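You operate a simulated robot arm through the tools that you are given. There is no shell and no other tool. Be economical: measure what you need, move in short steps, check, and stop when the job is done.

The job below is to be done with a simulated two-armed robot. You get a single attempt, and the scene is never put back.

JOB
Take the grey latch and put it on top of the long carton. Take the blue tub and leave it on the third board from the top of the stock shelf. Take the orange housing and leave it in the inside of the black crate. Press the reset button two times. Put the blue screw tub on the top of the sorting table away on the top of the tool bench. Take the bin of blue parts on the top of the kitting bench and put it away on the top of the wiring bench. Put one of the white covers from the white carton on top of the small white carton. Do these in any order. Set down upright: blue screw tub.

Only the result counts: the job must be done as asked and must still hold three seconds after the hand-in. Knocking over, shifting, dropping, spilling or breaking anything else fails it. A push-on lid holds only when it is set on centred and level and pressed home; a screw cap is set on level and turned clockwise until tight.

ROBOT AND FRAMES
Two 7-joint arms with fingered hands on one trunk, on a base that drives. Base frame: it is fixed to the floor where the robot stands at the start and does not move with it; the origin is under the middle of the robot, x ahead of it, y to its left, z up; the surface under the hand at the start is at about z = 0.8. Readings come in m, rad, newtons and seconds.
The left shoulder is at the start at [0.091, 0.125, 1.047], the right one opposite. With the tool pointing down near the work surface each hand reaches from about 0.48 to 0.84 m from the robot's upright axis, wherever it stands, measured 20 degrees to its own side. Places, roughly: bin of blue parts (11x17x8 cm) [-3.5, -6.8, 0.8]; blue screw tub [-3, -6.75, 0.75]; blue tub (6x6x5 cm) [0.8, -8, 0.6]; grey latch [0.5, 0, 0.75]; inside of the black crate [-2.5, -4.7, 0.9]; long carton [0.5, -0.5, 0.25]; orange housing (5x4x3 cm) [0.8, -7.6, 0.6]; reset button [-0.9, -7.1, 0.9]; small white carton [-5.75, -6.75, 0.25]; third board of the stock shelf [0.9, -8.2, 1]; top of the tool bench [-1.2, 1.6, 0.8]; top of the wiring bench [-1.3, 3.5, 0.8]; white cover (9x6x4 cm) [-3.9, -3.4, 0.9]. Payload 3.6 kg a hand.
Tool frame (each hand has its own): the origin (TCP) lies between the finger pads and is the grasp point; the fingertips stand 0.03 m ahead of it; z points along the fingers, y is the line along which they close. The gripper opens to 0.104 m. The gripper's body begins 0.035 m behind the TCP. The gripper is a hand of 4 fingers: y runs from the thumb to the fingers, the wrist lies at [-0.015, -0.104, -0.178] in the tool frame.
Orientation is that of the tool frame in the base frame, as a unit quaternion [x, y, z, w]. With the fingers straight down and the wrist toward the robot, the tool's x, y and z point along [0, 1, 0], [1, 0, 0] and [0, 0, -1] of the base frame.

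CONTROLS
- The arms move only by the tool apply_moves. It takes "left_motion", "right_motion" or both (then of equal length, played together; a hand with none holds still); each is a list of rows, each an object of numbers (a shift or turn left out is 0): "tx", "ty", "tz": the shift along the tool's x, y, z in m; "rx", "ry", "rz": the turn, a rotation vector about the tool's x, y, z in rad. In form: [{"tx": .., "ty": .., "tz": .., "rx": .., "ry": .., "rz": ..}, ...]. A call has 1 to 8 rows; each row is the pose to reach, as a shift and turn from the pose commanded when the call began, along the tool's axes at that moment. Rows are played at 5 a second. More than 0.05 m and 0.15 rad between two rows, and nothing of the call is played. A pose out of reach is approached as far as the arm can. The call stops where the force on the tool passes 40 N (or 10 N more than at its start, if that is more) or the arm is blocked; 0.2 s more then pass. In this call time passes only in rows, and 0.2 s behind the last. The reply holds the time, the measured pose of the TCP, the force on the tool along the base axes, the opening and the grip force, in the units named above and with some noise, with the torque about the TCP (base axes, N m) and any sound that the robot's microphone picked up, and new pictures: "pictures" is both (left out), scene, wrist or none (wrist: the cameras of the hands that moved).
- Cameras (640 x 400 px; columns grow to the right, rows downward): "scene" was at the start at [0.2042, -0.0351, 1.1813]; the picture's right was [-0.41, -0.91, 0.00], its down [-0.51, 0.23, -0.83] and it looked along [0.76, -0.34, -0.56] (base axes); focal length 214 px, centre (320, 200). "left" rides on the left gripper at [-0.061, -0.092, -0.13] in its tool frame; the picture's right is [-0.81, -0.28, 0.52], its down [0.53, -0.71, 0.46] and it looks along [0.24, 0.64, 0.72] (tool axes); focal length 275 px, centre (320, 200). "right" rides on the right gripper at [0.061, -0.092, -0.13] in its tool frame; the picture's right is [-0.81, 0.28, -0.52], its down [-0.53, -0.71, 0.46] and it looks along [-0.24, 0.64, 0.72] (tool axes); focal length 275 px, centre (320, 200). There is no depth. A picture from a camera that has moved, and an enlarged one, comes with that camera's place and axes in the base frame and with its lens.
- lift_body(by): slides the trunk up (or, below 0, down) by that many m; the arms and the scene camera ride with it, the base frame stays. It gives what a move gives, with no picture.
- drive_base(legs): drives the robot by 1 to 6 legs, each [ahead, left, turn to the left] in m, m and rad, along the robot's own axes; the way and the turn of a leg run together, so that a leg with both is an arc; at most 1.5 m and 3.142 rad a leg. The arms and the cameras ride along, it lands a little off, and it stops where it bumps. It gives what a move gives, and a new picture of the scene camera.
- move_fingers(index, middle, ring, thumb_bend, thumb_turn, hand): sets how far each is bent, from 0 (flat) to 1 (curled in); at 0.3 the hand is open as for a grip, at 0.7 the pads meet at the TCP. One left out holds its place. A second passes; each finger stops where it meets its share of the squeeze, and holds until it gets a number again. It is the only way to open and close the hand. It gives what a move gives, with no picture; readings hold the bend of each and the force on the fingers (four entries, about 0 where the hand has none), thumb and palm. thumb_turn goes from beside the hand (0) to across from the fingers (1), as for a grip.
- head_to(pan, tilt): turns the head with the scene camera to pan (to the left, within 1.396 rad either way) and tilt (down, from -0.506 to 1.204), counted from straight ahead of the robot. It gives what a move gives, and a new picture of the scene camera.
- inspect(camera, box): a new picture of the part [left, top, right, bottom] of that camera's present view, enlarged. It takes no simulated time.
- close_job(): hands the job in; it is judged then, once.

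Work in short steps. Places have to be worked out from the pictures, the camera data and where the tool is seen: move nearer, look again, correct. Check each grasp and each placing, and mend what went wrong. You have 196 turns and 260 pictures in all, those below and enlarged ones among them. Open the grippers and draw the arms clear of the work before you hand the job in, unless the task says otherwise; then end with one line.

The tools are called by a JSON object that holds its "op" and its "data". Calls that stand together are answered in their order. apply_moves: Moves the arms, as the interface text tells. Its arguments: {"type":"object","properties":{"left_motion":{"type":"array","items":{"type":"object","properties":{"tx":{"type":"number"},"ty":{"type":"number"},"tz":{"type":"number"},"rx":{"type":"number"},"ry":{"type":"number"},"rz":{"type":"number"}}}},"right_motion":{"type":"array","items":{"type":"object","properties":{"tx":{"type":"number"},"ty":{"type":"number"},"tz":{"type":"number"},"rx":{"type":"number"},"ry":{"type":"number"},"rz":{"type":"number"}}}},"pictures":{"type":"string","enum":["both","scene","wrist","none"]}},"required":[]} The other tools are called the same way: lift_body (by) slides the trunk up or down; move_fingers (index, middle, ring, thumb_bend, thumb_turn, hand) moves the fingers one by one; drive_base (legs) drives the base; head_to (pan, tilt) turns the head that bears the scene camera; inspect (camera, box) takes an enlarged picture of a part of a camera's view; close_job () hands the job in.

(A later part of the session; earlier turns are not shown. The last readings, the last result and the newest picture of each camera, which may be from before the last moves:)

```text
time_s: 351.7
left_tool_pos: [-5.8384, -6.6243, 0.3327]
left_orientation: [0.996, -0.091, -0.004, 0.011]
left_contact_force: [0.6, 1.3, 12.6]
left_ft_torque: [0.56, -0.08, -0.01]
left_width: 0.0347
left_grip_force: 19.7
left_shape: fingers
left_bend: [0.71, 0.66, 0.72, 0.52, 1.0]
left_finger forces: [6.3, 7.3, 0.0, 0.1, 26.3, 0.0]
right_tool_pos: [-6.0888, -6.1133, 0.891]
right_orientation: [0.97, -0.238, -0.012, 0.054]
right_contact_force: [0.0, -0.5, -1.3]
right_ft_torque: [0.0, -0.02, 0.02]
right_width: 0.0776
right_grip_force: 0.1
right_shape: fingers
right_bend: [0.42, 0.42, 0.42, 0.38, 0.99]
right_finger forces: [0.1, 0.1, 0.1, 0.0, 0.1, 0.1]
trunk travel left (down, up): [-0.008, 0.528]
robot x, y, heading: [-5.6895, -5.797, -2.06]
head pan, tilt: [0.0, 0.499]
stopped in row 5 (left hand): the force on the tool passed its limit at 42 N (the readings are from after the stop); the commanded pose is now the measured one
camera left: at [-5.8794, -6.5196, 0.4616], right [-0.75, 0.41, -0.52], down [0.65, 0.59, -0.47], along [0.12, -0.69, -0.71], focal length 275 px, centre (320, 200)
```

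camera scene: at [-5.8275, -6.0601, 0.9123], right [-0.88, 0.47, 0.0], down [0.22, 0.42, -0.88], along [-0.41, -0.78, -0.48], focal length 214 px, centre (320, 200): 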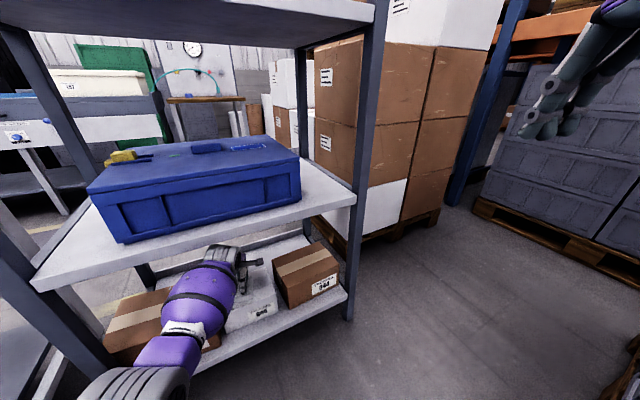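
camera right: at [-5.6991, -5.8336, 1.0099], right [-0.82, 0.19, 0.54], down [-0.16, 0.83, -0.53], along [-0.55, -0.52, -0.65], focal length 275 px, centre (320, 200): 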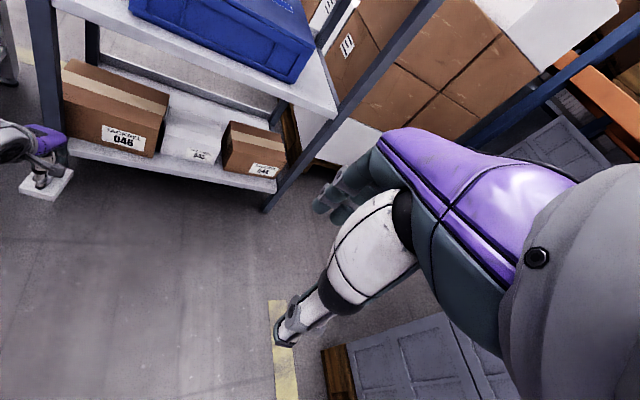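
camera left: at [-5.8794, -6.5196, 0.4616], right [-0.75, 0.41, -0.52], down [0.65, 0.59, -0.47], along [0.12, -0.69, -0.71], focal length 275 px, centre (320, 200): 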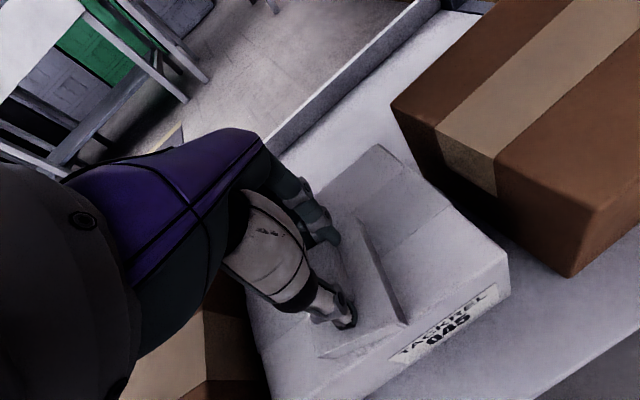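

Seated. I'll relieve, open the hand, raise just 3 cm to clear the knob, and retreat.

{"op": "apply_moves", "data": {"left_motion": [{"tz": -0.003}], "pictures": "none"}}

{"op": "move_fingers", "data": {"hand": "left", "index": 0.42, "middle": 0.42, "ring": 0.42, "thumb_bend": 0.34}}

{"op": "apply_moves", "data": {"left_motion": [{"tz": -0.012}, {"tz": -0.03}], "pictures": "wrist"}}

```text
time_s: 352.1
left_tool_pos: [-5.8367, -6.6217, 0.3321]
left_orientation: [0.996, -0.092, -0.004, 0.008]
left_contact_force: [-0.4, -1.1, 8.2]
left_ft_torque: [0.18, 0.0, 0.01]
left_width: 0.0349
left_grip_force: 17.8
left_shape: fingers
left_bend: [0.71, 0.65, 0.72, 0.52, 1.0]
left_finger forces: [7.7, 8.3, 0.1, 0.0, 19.8, 0.0]
right_tool_pos: [-6.0889, -6.1126, 0.8915]
right_orientation: [0.969, -0.239, -0.011, 0.055]
right_contact_force: [0.2, -0.1, 0.6]
right_ft_torque: [0.05, 0.02, -0.01]
right_width: 0.0776
right_grip_force: 0.2
right_shape: fingers
right_bend: [0.42, 0.42, 0.42, 0.38, 0.99]
right_finger forces: [0.0, 0.0, 0.1, 0.0, 0.1, 0.0]
trunk travel left (down, up): [-0.008, 0.528]
robot x, y, heading: [-5.6872, -5.7993, -2.053]
head pan, tilt: [0.0, 0.499]
```

```text
time_s: 353.1
left_tool_pos: [-5.8374, -6.6222, 0.3312]
left_orientation: [0.996, -0.091, -0.003, 0.007]
left_contact_force: [-0.1, 0.1, -0.8]
left_ft_torque: [0.0, 0.01, 0.0]
left_width: 0.0829
left_grip_force: 0.1
left_shape: fingers
left_bend: [0.42, 0.42, 0.42, 0.34, 0.98]
left_finger forces: [0.0, 0.0, 0.0, 0.0, 0.1, 0.0]
right_tool_pos: [-6.0895, -6.1134, 0.8898]
right_orientation: [0.969, -0.24, -0.013, 0.055]
right_contact_force: [0.0, 0.0, -0.5]
right_ft_torque: [-0.01, -0.04, 0.0]
right_width: 0.0775
right_grip_force: 0.0
right_shape: fingers
right_bend: [0.42, 0.42, 0.42, 0.38, 0.99]
right_finger forces: [0.0, 0.1, 0.1, 0.1, 0.0, 0.0]
trunk travel left (down, up): [-0.008, 0.528]
robot x, y, heading: [-5.6921, -5.7967, -2.056]
head pan, tilt: [0.0, 0.499]
```

```text
time_s: 353.7
left_tool_pos: [-5.8351, -6.6209, 0.3618]
left_orientation: [0.996, -0.09, -0.003, 0.008]
left_contact_force: [-0.5, 0.1, -0.1]
left_ft_torque: [-0.02, 0.0, -0.01]
left_width: 0.0827
left_grip_force: 0.1
left_shape: fingers
left_bend: [0.42, 0.42, 0.42, 0.34, 0.98]
left_finger forces: [0.1, 0.1, 0.0, 0.0, 0.0, 0.0]
right_tool_pos: [-6.09, -6.1122, 0.8912]
right_orientation: [0.969, -0.239, -0.012, 0.055]
right_contact_force: [-0.5, 0.7, 0.2]
right_ft_torque: [0.02, -0.04, -0.03]
right_width: 0.0775
right_grip_force: 0.0
right_shape: fingers
right_bend: [0.42, 0.42, 0.42, 0.38, 0.99]
right_finger forces: [0.1, 0.0, 0.0, 0.0, 0.0, 0.1]
trunk travel left (down, up): [-0.008, 0.528]
robot x, y, heading: [-5.6908, -5.7953, -2.055]
head pan, tilt: [0.0, 0.499]
camera left: at [-5.8785, -6.5176, 0.4913], right [-0.75, 0.41, -0.52], down [0.65, 0.6, -0.47], along [0.12, -0.69, -0.72], focal length 275 px, centre (320, 200)
```

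left: 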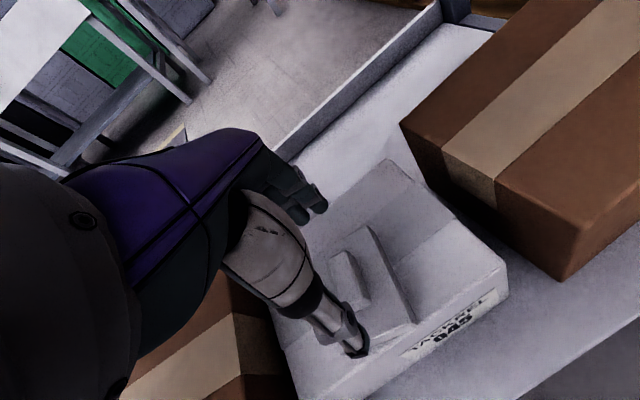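

The cover lies on the carton. I'll raise 8 mm more and back the hand out carefully along its own axis.

{"op": "apply_moves", "data": {"left_motion": [{"tz": -0.008}, {"tz": -0.008, "ty": -0.03}, {"tz": -0.008, "ty": -0.06}, {"tz": -0.008, "ty": -0.09}], "pictures": "wrist"}}

{"op": "drive_base", "data": {"legs": [[-0.3, -0.14, 0.0]]}}

```text
time_s: 354.7
left_tool_pos: [-5.82, -6.5326, 0.3677]
left_orientation: [0.996, -0.091, -0.003, 0.009]
left_contact_force: [-0.4, 0.2, -1.0]
left_ft_torque: [0.01, 0.02, 0.03]
left_width: 0.0828
left_grip_force: 0.0
left_shape: fingers
left_bend: [0.42, 0.42, 0.42, 0.34, 0.98]
left_finger forces: [0.1, 0.1, 0.1, 0.0, 0.0, 0.0]
right_tool_pos: [-6.0892, -6.1118, 0.8909]
right_orientation: [0.969, -0.239, -0.012, 0.055]
right_contact_force: [-0.4, -0.4, 0.2]
right_ft_torque: [-0.04, 0.0, 0.01]
right_width: 0.0776
right_grip_force: 0.0
right_shape: fingers
right_bend: [0.42, 0.42, 0.42, 0.38, 0.99]
right_finger forces: [0.1, 0.0, 0.1, 0.0, 0.1, 0.1]
trunk travel left (down, up): [-0.008, 0.528]
robot x, y, heading: [-5.689, -5.7978, -2.059]
head pan, tilt: [0.0, 0.499]
camera left: at [-5.862, -6.4295, 0.498], right [-0.75, 0.41, -0.52], down [0.65, 0.6, -0.47], along [0.12, -0.69, -0.71], focal length 275 px, centre (320, 200)
```

left: 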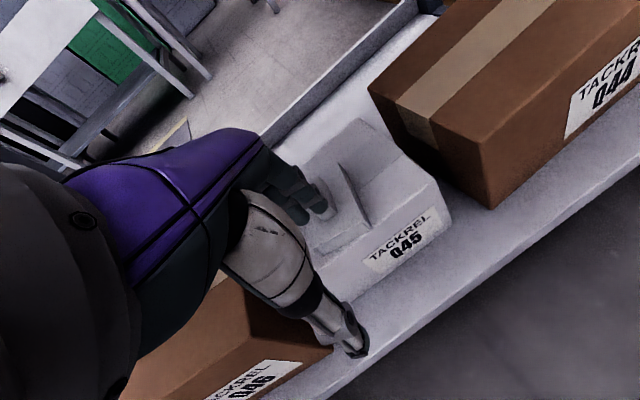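

```text
time_s: 356.9
left_tool_pos: [-5.8046, -6.2008, 0.3672]
left_orientation: [0.996, -0.09, -0.002, 0.007]
left_contact_force: [0.4, -0.1, -0.3]
left_ft_torque: [0.02, 0.04, 0.0]
left_width: 0.0826
left_grip_force: 0.0
left_shape: fingers
left_bend: [0.42, 0.42, 0.42, 0.34, 0.98]
left_finger forces: [0.0, 0.0, 0.0, 0.0, 0.0, 0.1]
right_tool_pos: [-6.0734, -5.7821, 0.8915]
right_orientation: [0.97, -0.238, -0.012, 0.054]
right_contact_force: [-0.1, 0.0, 0.5]
right_ft_torque: [-0.03, 0.02, -0.01]
right_width: 0.0776
right_grip_force: 0.0
right_shape: fingers
right_bend: [0.42, 0.42, 0.42, 0.38, 0.99]
right_finger forces: [0.1, 0.0, 0.0, 0.1, 0.1, 0.0]
trunk travel left (down, up): [-0.008, 0.528]
robot x, y, heading: [-5.6767, -5.4639, -2.054]
head pan, tilt: [0.0, 0.499]
camera scene: at [-5.8121, -5.7288, 0.9123], right [-0.89, 0.46, 0.0], down [0.22, 0.42, -0.88], along [-0.41, -0.78, -0.48], focal length 214 px, centre (320, 200)
```

scene: 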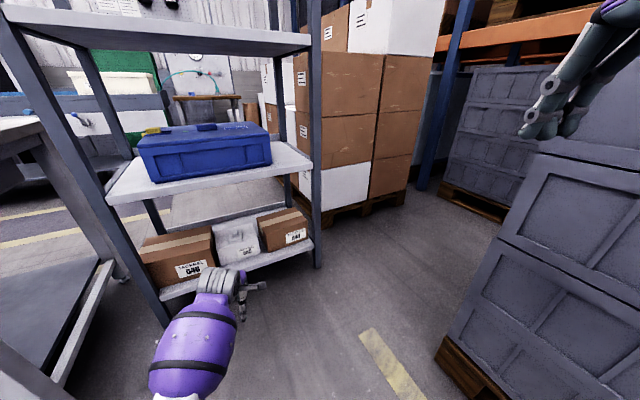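

The cover is placed. Now to fetch the screw tub and the bin, I'll raise the arm and trunk, then go back along the corridor facing west in reverse, and round to the south side of the tables.

{"op": "apply_moves", "data": {"left_motion": [{"tz": -0.05}, {"tz": -0.1}, {"tz": -0.15}, {"tz": -0.2}, {"tz": -0.25}, {"tz": -0.3}], "pictures": "none"}}

{"op": "lift_body", "data": {"by": 0.4}}

{"op": "drive_base", "data": {"legs": [[-0.28, 0.53, 0.0], [0, 0, -1.087], [-1.5, 0.0, 0.0], [-1.48, 0.2, 0.0]]}}

```text
time_s: 358.3
left_tool_pos: [-5.8027, -6.1967, 0.6663]
left_orientation: [0.996, -0.091, -0.003, 0.006]
left_contact_force: [0.1, 0.2, -0.1]
left_ft_torque: [-0.03, 0.01, 0.01]
left_width: 0.0827
left_grip_force: 0.0
left_shape: fingers
left_bend: [0.42, 0.42, 0.42, 0.34, 0.98]
left_finger forces: [0.0, 0.0, 0.1, 0.1, 0.0, 0.0]
right_tool_pos: [-6.0732, -5.7834, 0.8908]
right_orientation: [0.969, -0.239, -0.011, 0.055]
right_contact_force: [-0.3, 0.3, -0.1]
right_ft_torque: [0.01, 0.02, 0.0]
right_width: 0.0776
right_grip_force: 0.0
right_shape: fingers
right_bend: [0.42, 0.42, 0.42, 0.38, 0.99]
right_finger forces: [0.1, 0.1, 0.0, 0.0, 0.0, 0.0]
trunk travel left (down, up): [-0.008, 0.528]
robot x, y, heading: [-5.6756, -5.4662, -2.052]
head pan, tilt: [0.0, 0.499]
```

```text
time_s: 362.2
left_tool_pos: [-5.8012, -6.1975, 1.066]
left_orientation: [0.996, -0.089, -0.002, 0.008]
left_contact_force: [-0.2, -1.1, -0.1]
left_ft_torque: [0.01, 0.0, 0.02]
left_width: 0.0831
left_grip_force: 0.1
left_shape: fingers
left_bend: [0.42, 0.42, 0.42, 0.34, 0.98]
left_finger forces: [0.0, 0.0, 0.0, 0.0, 0.0, 0.1]
right_tool_pos: [-6.0743, -5.783, 1.2902]
right_orientation: [0.97, -0.239, -0.012, 0.055]
right_contact_force: [0.1, -0.6, -0.5]
right_ft_torque: [0.0, 0.02, 0.0]
right_width: 0.0775
right_grip_force: 0.1
right_shape: fingers
right_bend: [0.42, 0.42, 0.42, 0.38, 0.99]
right_finger forces: [0.0, 0.1, 0.1, 0.0, 0.0, 0.0]
trunk travel left (down, up): [-0.408, 0.128]
robot x, y, heading: [-5.6709, -5.4666, -2.05]
head pan, tilt: [0.0, 0.499]
```

```text
time_s: 384.1
left_tool_pos: [-2.7948, -5.892, 1.0674]
left_orientation: [0.804, -0.595, -0.006, 0.005]
left_contact_force: [0.1, -0.1, 0.0]
left_ft_torque: [-0.01, 0.0, -0.01]
left_width: 0.083
left_grip_force: 0.2
left_shape: fingers
left_bend: [0.42, 0.42, 0.42, 0.34, 0.98]
left_finger forces: [0.1, 0.0, 0.0, 0.0, 0.1, 0.1]
right_tool_pos: [-2.5517, -5.4594, 1.2907]
right_orientation: [-0.705, 0.707, 0.039, -0.041]
right_contact_force: [-0.6, 1.5, 0.6]
right_ft_torque: [0.02, -0.02, -0.03]
right_width: 0.0776
right_grip_force: 0.0
right_shape: fingers
right_bend: [0.42, 0.42, 0.42, 0.38, 0.99]
right_finger forces: [0.0, 0.0, 0.0, 0.0, 0.0, 0.1]
trunk travel left (down, up): [-0.408, 0.128]
robot x, y, heading: [-2.0864, -5.6711, 3.137]
head pan, tilt: [0.0, 0.499]
camera scene: at [-2.2714, -5.667, 1.3214], right [0.0, 1.0, 0.0], down [0.48, 0.0, -0.88], along [-0.88, 0.0, -0.48], focal length 214 px, centre (320, 200)
```

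scene: 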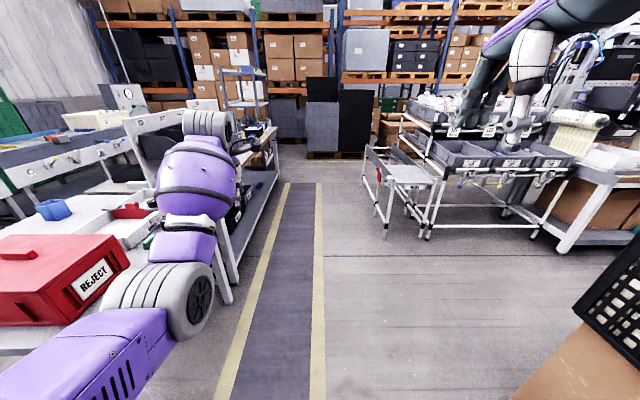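

The left elbow would be close to the red box, so I'll raise the trunk and shift 15 cm east before strafing south, then go west along the aisle and turn north.

{"op": "lift_body", "data": {"by": 0.12}}

{"op": "drive_base", "data": {"legs": [[-0.15, 0.0, 0.0], [0, 1.4, 0], [0, 0.5, 0], [1.3, 0, 0], [0, 0, -1.567]]}}

{"op": "head_to", "data": {"pan": 0.0, "tilt": 0.55}}

```text
time_s: 385.6
left_tool_pos: [-2.7948, -5.8921, 1.1868]
left_orientation: [0.804, -0.595, -0.005, 0.003]
left_contact_force: [0.4, 0.3, -0.8]
left_ft_torque: [-0.03, -0.02, 0.0]
left_width: 0.0829
left_grip_force: 0.1
left_shape: fingers
left_bend: [0.42, 0.42, 0.42, 0.34, 0.98]
left_finger forces: [0.1, 0.1, 0.0, 0.0, 0.0, 0.1]
right_tool_pos: [-2.5538, -5.4597, 1.4089]
right_orientation: [-0.705, 0.707, 0.037, -0.04]
right_contact_force: [-0.4, 0.0, 0.0]
right_ft_torque: [0.01, 0.0, 0.0]
right_width: 0.0776
right_grip_force: 0.1
right_shape: fingers
right_bend: [0.42, 0.42, 0.42, 0.38, 0.99]
right_finger forces: [0.0, 0.0, 0.0, 0.0, 0.1, 0.1]
trunk travel left (down, up): [-0.528, 0.008]
robot x, y, heading: [-2.0888, -5.668, 3.14]
head pan, tilt: [0.0, 0.499]
```

```text
time_s: 413.5
left_tool_pos: [-3.4716, -6.8772, 1.1884]
left_orientation: [-0.159, 0.987, 0.008, 0.002]
left_contact_force: [0.1, -0.4, -0.3]
left_ft_torque: [0.0, -0.03, 0.01]
left_width: 0.0828
left_grip_force: 0.1
left_shape: fingers
left_bend: [0.42, 0.42, 0.42, 0.34, 0.98]
left_finger forces: [0.0, 0.0, 0.1, 0.0, 0.0, 0.0]
right_tool_pos: [-3.0332, -7.1113, 1.4116]
right_orientation: [-0.009, 0.998, 0.056, -0.002]
right_contact_force: [-0.3, -0.6, -0.6]
right_ft_torque: [0.01, -0.03, -0.02]
right_width: 0.0774
right_grip_force: 0.0
right_shape: fingers
right_bend: [0.42, 0.42, 0.42, 0.38, 0.99]
right_finger forces: [0.0, 0.1, 0.0, 0.0, 0.1, 0.1]
trunk travel left (down, up): [-0.528, 0.008]
robot x, y, heading: [-3.2343, -7.5782, 1.588]
head pan, tilt: [0.0, 0.499]
camera scene: at [-3.2356, -7.4763, 1.4565], right [1.0, 0.02, 0.0], down [0.01, -0.48, -0.88], along [-0.02, 0.88, -0.48], focal length 214 px, centre (320, 200)
```

scene: 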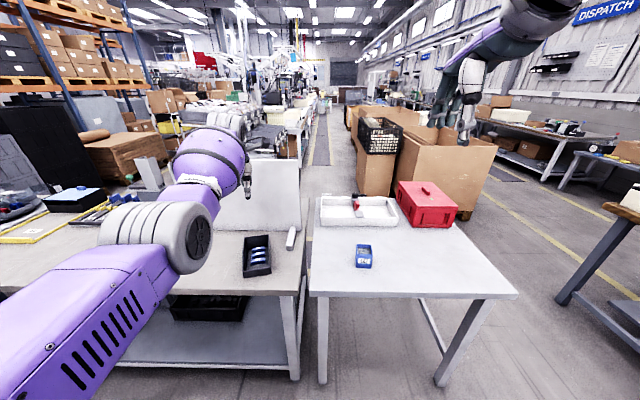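

```text
time_s: 414.1
left_tool_pos: [-3.4698, -6.8767, 1.1889]
left_orientation: [-0.159, 0.987, 0.008, 0.001]
left_contact_force: [-0.4, 0.4, 0.7]
left_ft_torque: [0.03, 0.01, -0.03]
left_width: 0.0829
left_grip_force: 0.1
left_shape: fingers
left_bend: [0.42, 0.42, 0.42, 0.34, 0.98]
left_finger forces: [0.1, 0.0, 0.1, 0.0, 0.0, 0.1]
right_tool_pos: [-3.0344, -7.1111, 1.4101]
right_orientation: [-0.009, 0.998, 0.056, -0.002]
right_contact_force: [-0.2, -1.1, -0.5]
right_ft_torque: [-0.03, -0.03, -0.02]
right_width: 0.0774
right_grip_force: 0.0
right_shape: fingers
right_bend: [0.42, 0.42, 0.42, 0.38, 0.99]
right_finger forces: [0.1, 0.1, 0.0, 0.0, 0.1, 0.0]
trunk travel left (down, up): [-0.528, 0.008]
robot x, y, heading: [-3.2303, -7.5792, 1.59]
head pan, tilt: [0.0, 0.55]
camera scene: at [-3.2355, -7.4775, 1.4519], right [1.0, 0.02, 0.0], down [0.01, -0.52, -0.85], along [-0.02, 0.85, -0.52], focal length 214 px, centre (320, 200)
```

scene: 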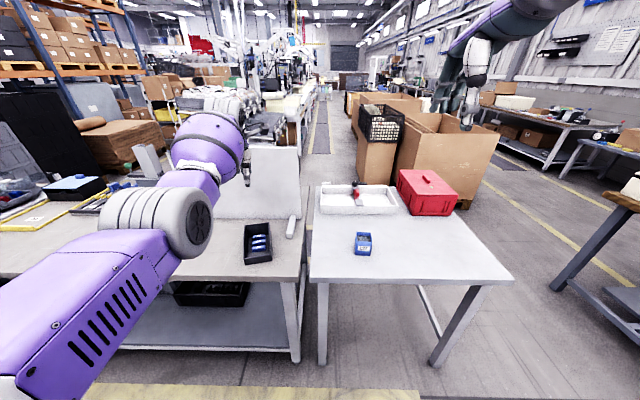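

Both the bin (about (-3.515, -6.82)) and the tub (about (-3.06, -6.79)) are in reach from here. Zooming to see them in detail.

{"op": "inspect", "data": {"camera": "scene", "box": [230, 200, 390, 300]}}

```text
4.00 times, centred on (310, 250) of scene
camera zoom: at [-3.2355, -7.4775, 1.4519], right [1.0, 0.02, 0.0], down [0.01, -0.52, -0.85], along [-0.02, 0.85, -0.52], focal length 858 px, centre (360, 0)
```

zoom: 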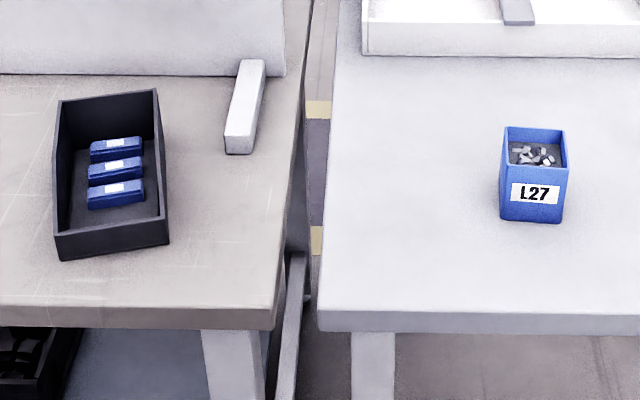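

The bin is a black tray with three blue parts, rotated about 0.22 rad, 11 cm wide; I'll grip it across its width with the left hand turned about 90°. First I'll move closer, lower the trunk, and begin turning the left hand while well above it.

{"op": "drive_base", "data": {"legs": [[0.12, 0.12, -0.018]]}}

{"op": "lift_body", "data": {"by": -0.12}}

{"op": "apply_moves", "data": {"left_motion": [{"rz": 0.14, "ty": -0.02}, {"rz": 0.28, "ty": -0.04}, {"rz": 0.42, "ty": -0.06}, {"rz": 0.56, "ty": -0.08}, {"rz": 0.7, "ty": -0.08}, {"rz": 0.84, "ty": -0.08}], "pictures": "none"}}

{"op": "apply_moves", "data": {"left_motion": [{"rz": 0.14}, {"rz": 0.28}, {"rz": 0.42}, {"rz": 0.56}, {"rz": 0.7}, {"rz": 0.83}], "pictures": "scene"}}

```text
time_s: 415.9
left_tool_pos: [-3.5794, -6.753, 1.1893]
left_orientation: [-0.15, 0.989, 0.008, 0.002]
left_contact_force: [0.5, -0.3, 0.0]
left_ft_torque: [0.04, -0.01, 0.01]
left_width: 0.0828
left_grip_force: 0.1
left_shape: fingers
left_bend: [0.42, 0.42, 0.42, 0.34, 0.98]
left_finger forces: [0.0, 0.1, 0.0, 0.0, 0.0, 0.0]
right_tool_pos: [-3.1453, -6.9977, 1.411]
right_orientation: [0.0, 0.998, 0.056, -0.001]
right_contact_force: [-0.2, 0.1, 0.2]
right_ft_torque: [0.01, -0.03, 0.02]
right_width: 0.0774
right_grip_force: 0.0
right_shape: fingers
right_bend: [0.42, 0.42, 0.42, 0.38, 0.99]
right_finger forces: [0.0, 0.0, 0.0, 0.0, 0.0, 0.1]
trunk travel left (down, up): [-0.528, 0.008]
robot x, y, heading: [-3.3565, -7.4592, 1.571]
head pan, tilt: [0.0, 0.55]
camera scene: at [-3.355, -7.3583, 1.452], right [1.0, 0.0, 0.0], down [0.0, -0.52, -0.85], along [0.0, 0.85, -0.52], focal length 214 px, centre (320, 200)
```

scene: 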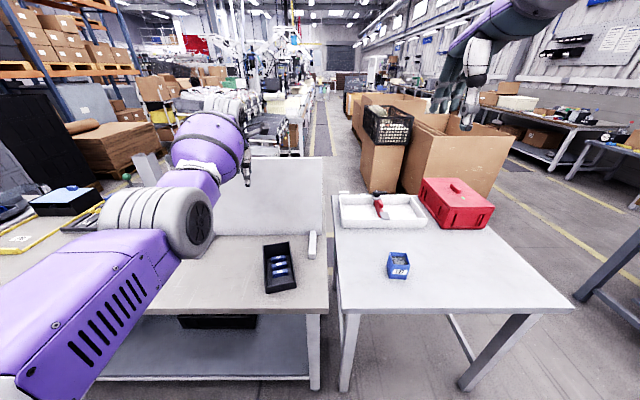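

```text
time_s: 417.4
left_tool_pos: [-3.5788, -6.754, 1.0693]
left_orientation: [-0.149, 0.989, 0.009, 0.001]
left_contact_force: [-0.3, -0.5, 0.6]
left_ft_torque: [0.01, 0.01, 0.03]
left_width: 0.0829
left_grip_force: 0.0
left_shape: fingers
left_bend: [0.42, 0.42, 0.42, 0.34, 0.98]
left_finger forces: [0.0, 0.0, 0.0, 0.1, 0.0, 0.0]
right_tool_pos: [-3.1452, -6.9963, 1.2925]
right_orientation: [0.001, 0.998, 0.058, -0.002]
right_contact_force: [0.7, -0.8, 0.1]
right_ft_torque: [-0.01, 0.0, -0.01]
right_width: 0.0774
right_grip_force: 0.0
right_shape: fingers
right_bend: [0.42, 0.42, 0.42, 0.38, 0.99]
right_finger forces: [0.0, 0.0, 0.0, 0.1, 0.0, 0.0]
trunk travel left (down, up): [-0.408, 0.128]
robot x, y, heading: [-3.3547, -7.4597, 1.569]
head pan, tilt: [0.0, 0.55]
```

```text
time_s: 418.8
left_tool_pos: [-3.5548, -6.8302, 1.0666]
left_orientation: [0.268, 0.963, 0.008, -0.003]
left_contact_force: [0.0, -0.9, -0.3]
left_ft_torque: [-0.01, 0.01, -0.01]
left_width: 0.0829
left_grip_force: 0.0
left_shape: fingers
left_bend: [0.42, 0.42, 0.42, 0.34, 0.98]
left_finger forces: [0.0, 0.0, 0.0, 0.1, 0.0, 0.0]
right_tool_pos: [-3.1464, -6.9953, 1.2904]
right_orientation: [0.001, 0.998, 0.055, -0.002]
right_contact_force: [-0.9, -0.2, 0.2]
right_ft_torque: [-0.03, 0.0, -0.01]
right_width: 0.0776
right_grip_force: 0.1
right_shape: fingers
right_bend: [0.42, 0.42, 0.42, 0.38, 0.99]
right_finger forces: [0.1, 0.1, 0.1, 0.0, 0.0, 0.1]
trunk travel left (down, up): [-0.408, 0.128]
robot x, y, heading: [-3.3545, -7.4587, 1.567]
head pan, tilt: [0.0, 0.55]
```

```text
time_s: 420.1
left_tool_pos: [-3.5554, -6.8311, 1.0656]
left_orientation: [0.633, 0.774, 0.007, -0.005]
left_contact_force: [0.0, -0.6, -0.3]
left_ft_torque: [-0.03, 0.0, 0.0]
left_width: 0.083
left_grip_force: 0.0
left_shape: fingers
left_bend: [0.42, 0.42, 0.42, 0.34, 0.98]
left_finger forces: [0.1, 0.1, 0.0, 0.1, 0.0, 0.0]
right_tool_pos: [-3.146, -6.9954, 1.2909]
right_orientation: [0.0, 0.998, 0.055, -0.002]
right_contact_force: [0.3, -0.1, -1.2]
right_ft_torque: [-0.02, -0.01, -0.01]
right_width: 0.0777
right_grip_force: 0.0
right_shape: fingers
right_bend: [0.42, 0.42, 0.42, 0.38, 0.99]
right_finger forces: [0.1, 0.0, 0.0, 0.0, 0.0, 0.0]
trunk travel left (down, up): [-0.408, 0.128]
robot x, y, heading: [-3.3557, -7.4627, 1.569]
head pan, tilt: [0.0, 0.55]
camera scene: at [-3.355, -7.2768, 1.3167], right [1.0, 0.0, 0.0], down [0.0, -0.52, -0.85], along [0.0, 0.85, -0.52], focal length 214 px, centre (320, 200)
```

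scene: 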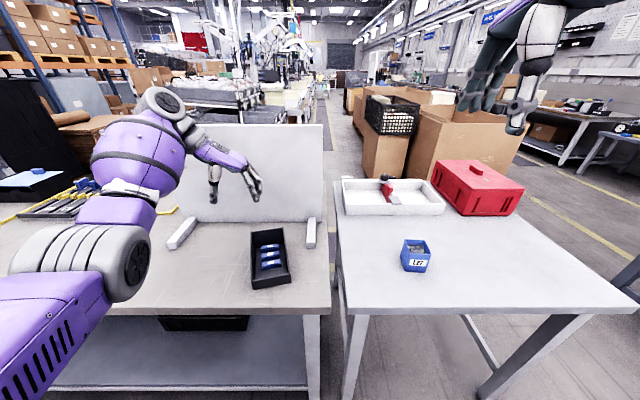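

The hand turned fine. I'll open it wider, centre it over the bin and lower to z≈0.95 for a wrist view.

{"op": "move_fingers", "data": {"hand": "left", "index": 0.15, "middle": 0.15, "ring": 0.15, "thumb_bend": 0.15}}

{"op": "apply_moves", "data": {"left_motion": [{"ty": 0.03, "tx": 0.003}, {"ty": 0.049, "tx": 0.0044, "tz": 0.03}, {"ty": 0.049, "tx": 0.0044, "tz": 0.07}, {"ty": 0.049, "tx": 0.0044, "tz": 0.11}], "pictures": "both"}}

```text
time_s: 421.1
left_tool_pos: [-3.5556, -6.8292, 1.067]
left_orientation: [0.632, 0.775, 0.006, -0.005]
left_contact_force: [-0.8, 0.6, 0.2]
left_ft_torque: [-0.01, 0.04, 0.01]
left_width: 0.1358
left_grip_force: 0.0
left_shape: fingers
left_bend: [0.15, 0.15, 0.15, 0.15, 0.96]
left_finger forces: [0.0, 0.1, 0.0, 0.0, 0.1, 0.0]
right_tool_pos: [-3.1447, -6.9954, 1.2911]
right_orientation: [0.002, 0.998, 0.056, -0.001]
right_contact_force: [0.7, -0.9, 0.0]
right_ft_torque: [-0.01, -0.02, 0.01]
right_width: 0.0777
right_grip_force: 0.1
right_shape: fingers
right_bend: [0.42, 0.42, 0.42, 0.38, 0.99]
right_finger forces: [0.0, 0.1, 0.1, 0.0, 0.0, 0.0]
trunk travel left (down, up): [-0.408, 0.128]
robot x, y, heading: [-3.3545, -7.459, 1.572]
head pan, tilt: [0.0, 0.55]
```

```text
time_s: 422.1
left_tool_pos: [-3.5082, -6.8135, 0.9563]
left_orientation: [0.633, 0.774, 0.006, -0.006]
left_contact_force: [-0.4, 0.4, 0.8]
left_ft_torque: [-0.02, 0.02, -0.03]
left_width: 0.1361
left_grip_force: 0.1
left_shape: fingers
left_bend: [0.15, 0.15, 0.15, 0.15, 0.96]
left_finger forces: [0.0, 0.0, 0.1, 0.0, 0.1, 0.0]
right_tool_pos: [-3.1457, -6.9958, 1.291]
right_orientation: [0.0, 0.998, 0.056, -0.003]
right_contact_force: [-0.1, 0.1, -0.7]
right_ft_torque: [0.02, -0.02, -0.01]
right_width: 0.0777
right_grip_force: 0.1
right_shape: fingers
right_bend: [0.42, 0.42, 0.42, 0.38, 0.99]
right_finger forces: [0.0, 0.0, 0.1, 0.1, 0.1, 0.0]
trunk travel left (down, up): [-0.408, 0.128]
robot x, y, heading: [-3.357, -7.4598, 1.565]
head pan, tilt: [0.0, 0.55]
camera scene: at [-3.3551, -7.2766, 1.3167], right [1.0, 0.0, 0.0], down [0.0, -0.52, -0.85], along [0.0, 0.85, -0.52], focal length 214 px, centre (320, 200)
camera left: at [-3.585, -6.8938, 1.086], right [-0.11, -0.84, -0.53], down [-0.81, 0.39, -0.45], along [0.58, 0.38, -0.72], focal length 275 px, centre (320, 200)
```

scene: 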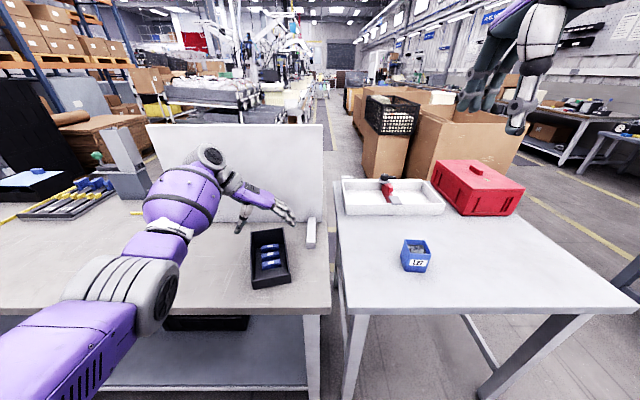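
left: 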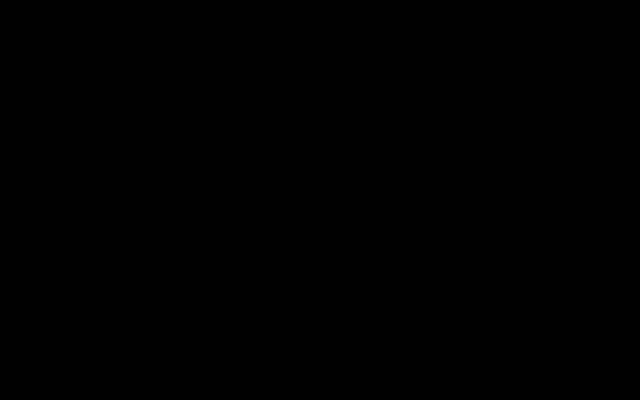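

The wrist camera is hidden in this posture, but the projected TCP is right above the bin with thumb and fingers on either side. I'll descend with guard to z≈0.86 and zoom with the scene camera.

{"op": "apply_moves", "data": {"left_motion": [{"tz": 0.03}, {"tz": 0.06}, {"tz": 0.08}, {"tz": 0.095}], "pictures": "none"}}

{"op": "inspect", "data": {"camera": "scene", "box": [190, 170, 330, 310]}}

```text
time_s: 423.1
left_tool_pos: [-3.5087, -6.8119, 0.8614]
left_orientation: [0.633, 0.774, 0.007, -0.005]
left_contact_force: [-0.7, -0.1, 2.9]
left_ft_torque: [0.0, 0.0, 0.03]
left_width: 0.1379
left_grip_force: 1.8
left_shape: fingers
left_bend: [0.15, 0.15, 0.15, 0.14, 0.96]
left_finger forces: [1.2, 0.0, 0.1, 0.1, 1.9, 0.0]
right_tool_pos: [-3.1453, -6.9967, 1.2917]
right_orientation: [0.001, 0.998, 0.056, -0.002]
right_contact_force: [-0.5, 0.2, -0.7]
right_ft_torque: [-0.02, 0.02, -0.02]
right_width: 0.0776
right_grip_force: 0.0
right_shape: fingers
right_bend: [0.42, 0.42, 0.42, 0.38, 0.99]
right_finger forces: [0.0, 0.0, 0.1, 0.0, 0.0, 0.0]
trunk travel left (down, up): [-0.408, 0.128]
robot x, y, heading: [-3.3581, -7.4595, 1.567]
head pan, tilt: [0.0, 0.55]
```

```text
2.86 times, centred on (260, 240) of scene
camera zoom: at [-3.3551, -7.2774, 1.3169], right [1.0, 0.0, 0.0], down [0.0, -0.52, -0.85], along [0.0, 0.85, -0.52], focal length 613 px, centre (491, 86)
```

zoom: 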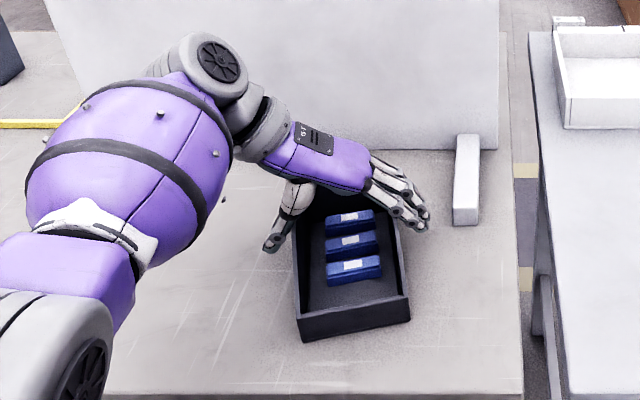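

The thumb and fingers straddle the bin's side walls, with slight touch at the rim. Closing on the walls.

{"op": "move_fingers", "data": {"hand": "left", "index": 0.5, "middle": 0.5, "ring": 0.5, "thumb_bend": 0.5}}

{"op": "inspect", "data": {"camera": "scene", "box": [190, 170, 330, 310]}}

```text
time_s: 424.1
left_tool_pos: [-3.5087, -6.8129, 0.8628]
left_orientation: [0.632, 0.775, 0.008, -0.005]
left_contact_force: [1.5, -0.3, 14.4]
left_ft_torque: [0.12, -0.48, -0.29]
left_width: 0.1263
left_grip_force: 36.3
left_shape: fingers
left_bend: [0.17, 0.27, 0.28, 0.34, 0.97]
left_finger forces: [14.5, 8.5, 14.3, 0.0, 35.7, 0.1]
right_tool_pos: [-3.1469, -6.9966, 1.2908]
right_orientation: [0.0, 0.998, 0.057, -0.002]
right_contact_force: [0.3, -1.5, 0.9]
right_ft_torque: [-0.03, 0.01, 0.02]
right_width: 0.0775
right_grip_force: 0.0
right_shape: fingers
right_bend: [0.42, 0.42, 0.42, 0.38, 0.99]
right_finger forces: [0.0, 0.0, 0.0, 0.0, 0.1, 0.0]
trunk travel left (down, up): [-0.408, 0.128]
robot x, y, heading: [-3.3531, -7.461, 1.573]
head pan, tilt: [0.0, 0.55]
```

```text
2.86 times, centred on (260, 240) of scene
camera zoom: at [-3.3546, -7.2784, 1.317], right [1.0, 0.0, 0.0], down [0.0, -0.52, -0.85], along [0.0, 0.85, -0.52], focal length 613 px, centre (491, 86)
```

zoom: 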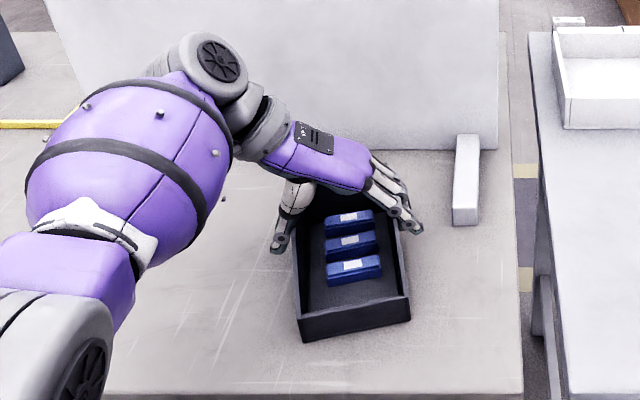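

Gripped (36 N across the walls). Lifting 4 cm to test.

{"op": "apply_moves", "data": {"left_motion": [{"tz": -0.015}, {"tz": -0.03}, {"tz": -0.05}], "pictures": "none"}}

{"op": "inspect", "data": {"camera": "scene", "box": [190, 170, 330, 310]}}

```text
time_s: 424.9
left_tool_pos: [-3.5095, -6.8141, 0.9118]
left_orientation: [0.633, 0.774, 0.006, -0.005]
left_contact_force: [-1.0, 0.7, -0.9]
left_ft_torque: [-0.02, -0.01, -0.01]
left_width: 0.1252
left_grip_force: 32.7
left_shape: fingers
left_bend: [0.17, 0.33, 0.29, 0.35, 0.97]
left_finger forces: [11.3, 7.9, 12.6, 0.1, 33.1, 0.0]
right_tool_pos: [-3.1452, -6.9956, 1.29]
right_orientation: [0.001, 0.998, 0.056, -0.002]
right_contact_force: [0.3, -0.1, -0.3]
right_ft_torque: [0.01, 0.0, -0.02]
right_width: 0.0777
right_grip_force: 0.0
right_shape: fingers
right_bend: [0.42, 0.42, 0.42, 0.38, 0.99]
right_finger forces: [0.0, 0.1, 0.1, 0.0, 0.0, 0.1]
trunk travel left (down, up): [-0.408, 0.128]
robot x, y, heading: [-3.359, -7.4608, 1.572]
head pan, tilt: [0.0, 0.55]
```

```text
2.86 times, centred on (260, 240) of scene
camera zoom: at [-3.3551, -7.2769, 1.3167], right [1.0, 0.0, 0.0], down [0.0, -0.52, -0.85], along [0.0, 0.85, -0.52], focal length 613 px, centre (491, 86)
```

zoom: 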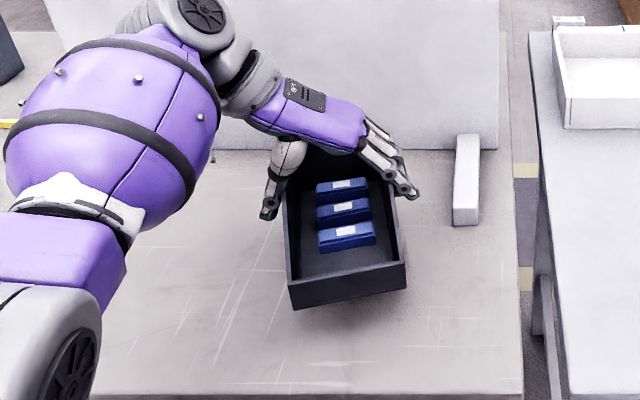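

The bin lifts level. I'll raise it, shift the base right, and bring the right hand over the tub.

{"op": "apply_moves", "data": {"left_motion": [{"tz": -0.04}, {"tz": -0.08}, {"tz": -0.11}], "pictures": "none"}}

{"op": "drive_base", "data": {"legs": [[0.0, -0.09, 0.0]]}}

{"op": "move_fingers", "data": {"hand": "right", "index": 0.25, "middle": 0.25, "ring": 0.25, "thumb_bend": 0.25}}

{"op": "apply_moves", "data": {"right_motion": [{"tz": 0.04, "rx": 0.05}, {"tz": 0.08, "rx": 0.11}, {"tz": 0.11, "ty": 0.03, "rx": 0.11}, {"tz": 0.14, "ty": 0.06, "rx": 0.11}, {"tz": 0.17, "ty": 0.09, "rx": 0.11}, {"tz": 0.2, "ty": 0.12, "rx": 0.11}, {"tz": 0.23, "ty": 0.15, "rx": 0.11}, {"tz": 0.26, "ty": 0.175, "rx": 0.11}], "pictures": "both"}}

```text
time_s: 425.8
left_tool_pos: [-3.5076, -6.8155, 1.0213]
left_orientation: [0.633, 0.775, 0.005, -0.005]
left_contact_force: [-0.3, 0.0, -0.1]
left_ft_torque: [0.01, 0.0, -0.02]
left_width: 0.1254
left_grip_force: 32.9
left_shape: fingers
left_bend: [0.17, 0.33, 0.29, 0.35, 0.97]
left_finger forces: [11.1, 7.9, 12.5, 0.0, 32.9, 0.0]
right_tool_pos: [-3.146, -6.9971, 1.2904]
right_orientation: [0.001, 0.998, 0.056, -0.002]
right_contact_force: [-0.3, -0.4, -0.6]
right_ft_torque: [0.01, -0.02, 0.0]
right_width: 0.0775
right_grip_force: 0.1
right_shape: fingers
right_bend: [0.42, 0.42, 0.42, 0.38, 0.99]
right_finger forces: [0.0, 0.0, 0.0, 0.0, 0.0, 0.0]
trunk travel left (down, up): [-0.408, 0.128]
robot x, y, heading: [-3.3542, -7.4627, 1.568]
head pan, tilt: [0.0, 0.55]
```

```text
time_s: 427.2
left_tool_pos: [-3.4179, -6.8144, 1.0213]
left_orientation: [0.632, 0.775, 0.006, -0.006]
left_contact_force: [0.5, -0.8, 0.0]
left_ft_torque: [0.01, 0.02, 0.0]
left_width: 0.1251
left_grip_force: 31.6
left_shape: fingers
left_bend: [0.17, 0.33, 0.29, 0.35, 0.97]
left_finger forces: [11.0, 7.9, 12.5, 0.1, 32.9, 0.1]
right_tool_pos: [-3.0554, -6.9961, 1.2896]
right_orientation: [0.001, 0.998, 0.055, -0.002]
right_contact_force: [0.8, -0.6, -0.8]
right_ft_torque: [0.02, 0.0, 0.0]
right_width: 0.0775
right_grip_force: 0.1
right_shape: fingers
right_bend: [0.42, 0.42, 0.42, 0.38, 0.99]
right_finger forces: [0.1, 0.0, 0.1, 0.0, 0.1, 0.0]
trunk travel left (down, up): [-0.408, 0.128]
robot x, y, heading: [-3.2667, -7.4597, 1.565]
head pan, tilt: [0.0, 0.55]
camera scene: at [-3.2649, -7.2771, 1.3168], right [1.0, 0.0, 0.0], down [0.0, -0.52, -0.85], along [0.0, 0.85, -0.52], focal length 214 px, centre (320, 200)
```

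scene: 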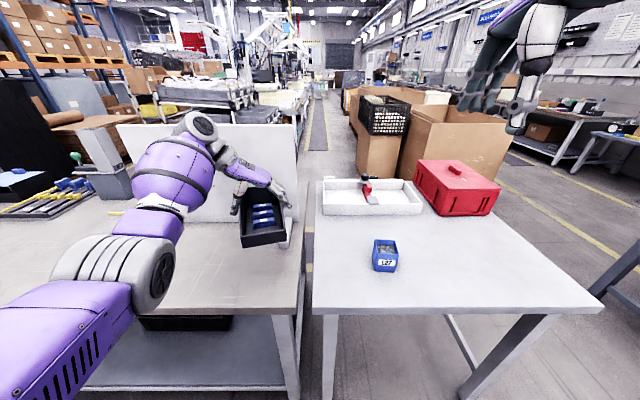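

```text
time_s: 428.2
left_tool_pos: [-3.4174, -6.8151, 1.0221]
left_orientation: [0.633, 0.774, 0.006, -0.005]
left_contact_force: [0.9, 0.0, -0.5]
left_ft_torque: [0.01, -0.01, 0.01]
left_width: 0.125
left_grip_force: 31.9
left_shape: fingers
left_bend: [0.17, 0.33, 0.29, 0.35, 0.97]
left_finger forces: [11.1, 7.9, 12.4, 0.0, 32.9, 0.1]
right_tool_pos: [-3.0555, -6.996, 1.2906]
right_orientation: [0.001, 0.998, 0.055, -0.002]
right_contact_force: [-0.4, -0.1, -0.8]
right_ft_torque: [-0.01, -0.01, 0.04]
right_width: 0.1145
right_grip_force: 0.0
right_shape: fingers
right_bend: [0.25, 0.25, 0.25, 0.25, 0.97]
right_finger forces: [0.0, 0.0, 0.0, 0.0, 0.0, 0.0]
trunk travel left (down, up): [-0.408, 0.128]
robot x, y, heading: [-3.2617, -7.459, 1.578]
head pan, tilt: [0.0, 0.55]
```

```text
time_s: 430.0
left_tool_pos: [-3.4194, -6.8144, 1.0215]
left_orientation: [0.633, 0.774, 0.006, -0.006]
left_contact_force: [1.5, 0.8, -1.1]
left_ft_torque: [-0.02, 0.0, -0.04]
left_width: 0.1256
left_grip_force: 31.6
left_shape: fingers
left_bend: [0.17, 0.33, 0.29, 0.35, 0.97]
left_finger forces: [11.1, 7.9, 12.5, 0.0, 32.7, 0.0]
right_tool_pos: [-3.0568, -6.7913, 1.0502]
right_orientation: [0.0, 1.0, 0.0, -0.001]
right_contact_force: [-0.4, -0.4, -0.3]
right_ft_torque: [-0.02, -0.02, 0.01]
right_width: 0.1141
right_grip_force: 0.1
right_shape: fingers
right_bend: [0.25, 0.25, 0.25, 0.25, 0.97]
right_finger forces: [0.0, 0.0, 0.0, 0.0, 0.0, 0.0]
trunk travel left (down, up): [-0.408, 0.128]
robot x, y, heading: [-3.2642, -7.4631, 1.572]
head pan, tilt: [0.0, 0.55]
camera scene: at [-3.2648, -7.2759, 1.3166], right [1.0, 0.0, 0.0], down [0.0, -0.52, -0.85], along [0.0, 0.85, -0.52], focal length 214 px, centre (320, 200)
camera right: at [-3.1166, -6.884, 1.1806], right [0.81, 0.27, 0.52], down [0.53, -0.71, -0.46], along [0.24, 0.65, -0.72], focal length 275 px, centre (320, 200)
```

scene: 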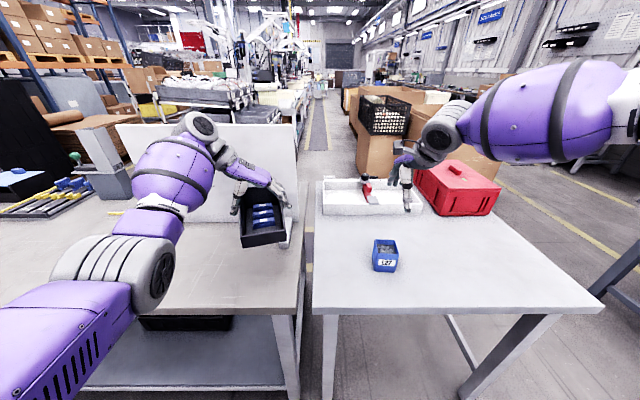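
right: 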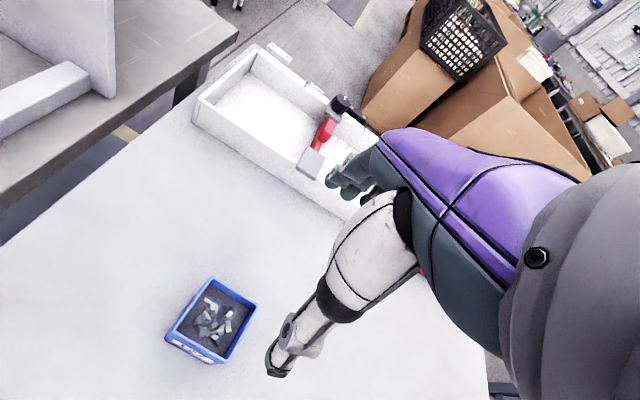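

The tub's rim is centred at about (-3.066, -6.809). I'll align, descend to z≈0.93 and check again.

{"op": "apply_moves", "data": {"right_motion": [{"tx": 0.009, "ty": -0.018, "tz": 0.03}, {"tx": 0.009, "ty": -0.018, "tz": 0.075}, {"tx": 0.009, "ty": -0.018, "tz": 0.12}], "pictures": "wrist"}}

```text
time_s: 430.8
left_tool_pos: [-3.4182, -6.8151, 1.0206]
left_orientation: [0.633, 0.775, 0.005, -0.005]
left_contact_force: [0.4, -0.1, -0.8]
left_ft_torque: [-0.03, 0.03, -0.01]
left_width: 0.1252
left_grip_force: 32.5
left_shape: fingers
left_bend: [0.17, 0.33, 0.29, 0.35, 0.97]
left_finger forces: [11.0, 7.9, 12.5, 0.0, 32.8, 0.1]
right_tool_pos: [-3.0651, -6.812, 0.9313]
right_orientation: [0.001, 1.0, 0.001, -0.001]
right_contact_force: [-0.4, -0.5, 0.2]
right_ft_torque: [-0.01, 0.0, -0.02]
right_width: 0.1146
right_grip_force: 0.2
right_shape: fingers
right_bend: [0.25, 0.25, 0.25, 0.25, 0.97]
right_finger forces: [0.0, 0.1, 0.0, 0.0, 0.0, 0.0]
trunk travel left (down, up): [-0.408, 0.128]
robot x, y, heading: [-3.2637, -7.4608, 1.568]
head pan, tilt: [0.0, 0.55]
camera right: at [-3.1256, -6.9034, 1.0616], right [0.81, 0.27, 0.51], down [0.53, -0.71, -0.46], along [0.24, 0.65, -0.72], focal length 275 px, centre (320, 200)
```

right: 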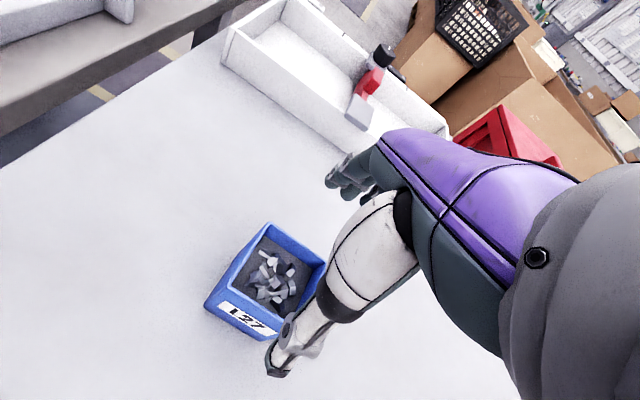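

The rim is at z≈0.87 and the centre at (-3.073, -6.818). Small correction, descend to z≈0.857 and close.

{"op": "apply_moves", "data": {"right_motion": [{"tx": 0.008, "ty": -0.006, "tz": 0.03}, {"tx": 0.008, "ty": -0.006, "tz": 0.055}, {"tx": 0.008, "ty": -0.006, "tz": 0.074}], "pictures": "wrist"}}

{"op": "move_fingers", "data": {"hand": "right", "index": 0.65, "middle": 0.65, "ring": 0.65, "thumb_bend": 0.65}}

```text
time_s: 431.6
left_tool_pos: [-3.4184, -6.815, 1.0208]
left_orientation: [0.633, 0.774, 0.006, -0.005]
left_contact_force: [0.4, -0.2, 0.0]
left_ft_torque: [-0.02, 0.01, 0.01]
left_width: 0.1249
left_grip_force: 31.8
left_shape: fingers
left_bend: [0.17, 0.33, 0.29, 0.35, 0.97]
left_finger forces: [10.9, 7.9, 12.4, 0.0, 32.9, 0.0]
right_tool_pos: [-3.0726, -6.818, 0.858]
right_orientation: [0.0, 1.0, 0.001, -0.002]
right_contact_force: [-0.5, 0.2, -0.1]
right_ft_torque: [-0.02, 0.01, 0.01]
right_width: 0.1145
right_grip_force: 0.0
right_shape: fingers
right_bend: [0.25, 0.25, 0.25, 0.25, 0.97]
right_finger forces: [0.0, 0.0, 0.0, 0.0, 0.1, 0.0]
trunk travel left (down, up): [-0.408, 0.128]
robot x, y, heading: [-3.2633, -7.4646, 1.568]
head pan, tilt: [0.0, 0.55]
camera right: at [-3.134, -6.9094, 0.988], right [0.81, 0.27, 0.51], down [0.53, -0.71, -0.46], along [0.24, 0.65, -0.72], focal length 275 px, centre (320, 200)
```

right: 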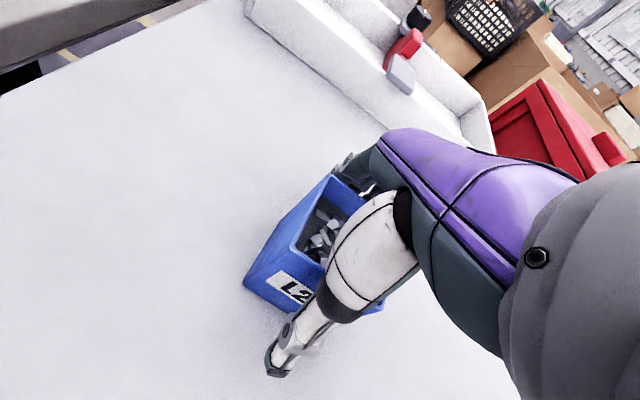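

```text
time_s: 432.6
left_tool_pos: [-3.4182, -6.8155, 1.0215]
left_orientation: [0.633, 0.774, 0.006, -0.006]
left_contact_force: [-0.1, 0.3, -0.7]
left_ft_torque: [0.01, -0.04, -0.04]
left_width: 0.1251
left_grip_force: 32.0
left_shape: fingers
left_bend: [0.17, 0.33, 0.29, 0.35, 0.97]
left_finger forces: [11.0, 7.9, 12.5, 0.0, 32.8, 0.0]
right_tool_pos: [-3.0735, -6.8169, 0.8582]
right_orientation: [0.001, 1.0, 0.002, -0.002]
right_contact_force: [0.1, 2.1, 2.7]
right_ft_torque: [0.22, -0.01, 0.01]
right_width: 0.0593
right_grip_force: 28.9
right_shape: fingers
right_bend: [0.46, 0.53, 0.53, 0.52, 0.99]
right_finger forces: [14.0, 7.6, 8.1, 0.0, 28.2, 0.0]
trunk travel left (down, up): [-0.408, 0.128]
robot x, y, heading: [-3.2667, -7.4621, 1.566]
head pan, tilt: [0.0, 0.55]
```

Gripped at 29 N. Lifting the tub straight up.

{"op": "apply_moves", "data": {"right_motion": [{"tz": -0.02}, {"tz": -0.05}, {"tz": -0.085}, {"tz": -0.12}, {"tz": -0.15}, {"tz": -0.17}], "pictures": "both"}}

```text
time_s: 434.0
left_tool_pos: [-3.4178, -6.8155, 1.0219]
left_orientation: [0.632, 0.775, 0.006, -0.005]
left_contact_force: [-0.8, -0.4, -1.0]
left_ft_torque: [0.02, -0.01, -0.01]
left_width: 0.125
left_grip_force: 32.2
left_shape: fingers
left_bend: [0.17, 0.33, 0.29, 0.35, 0.97]
left_finger forces: [11.0, 7.9, 12.5, 0.0, 32.7, 0.1]
right_tool_pos: [-3.0733, -6.8183, 1.0282]
right_orientation: [0.001, 1.0, 0.001, 0.0]
right_contact_force: [0.4, 0.2, -2.2]
right_ft_torque: [-0.03, 0.0, -0.01]
right_width: 0.0595
right_grip_force: 27.3
right_shape: fingers
right_bend: [0.46, 0.53, 0.53, 0.51, 0.99]
right_finger forces: [12.6, 7.0, 7.4, 0.1, 27.8, 0.1]
trunk travel left (down, up): [-0.408, 0.128]
robot x, y, heading: [-3.2642, -7.4593, 1.574]
head pan, tilt: [0.0, 0.55]
camera scene: at [-3.2652, -7.277, 1.3167], right [1.0, 0.0, 0.0], down [0.0, -0.52, -0.85], along [0.0, 0.85, -0.52], focal length 214 px, centre (320, 200)
camera right: at [-3.1343, -6.9096, 1.1582], right [0.81, 0.27, 0.52], down [0.53, -0.71, -0.46], along [0.24, 0.65, -0.72], focal length 275 px, centre (320, 200)
```

scene: 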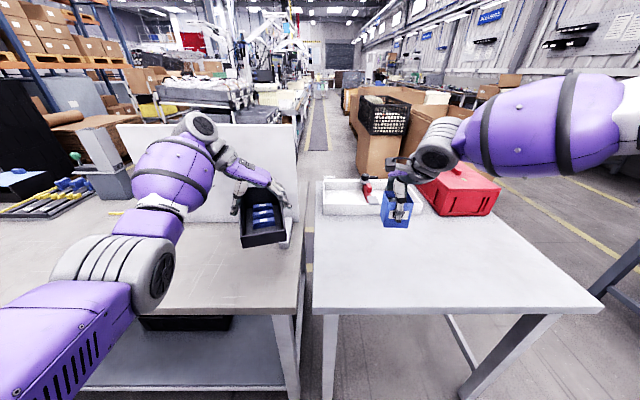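
right: 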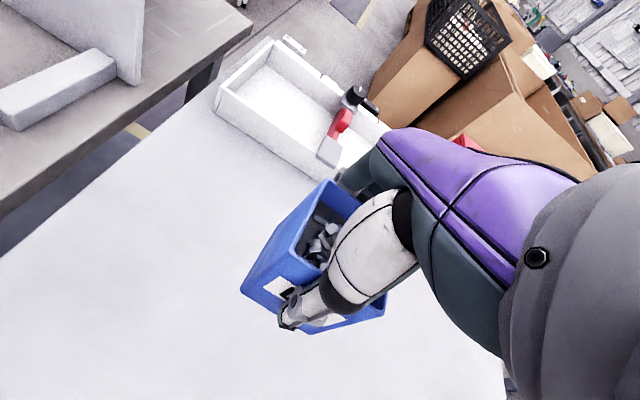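

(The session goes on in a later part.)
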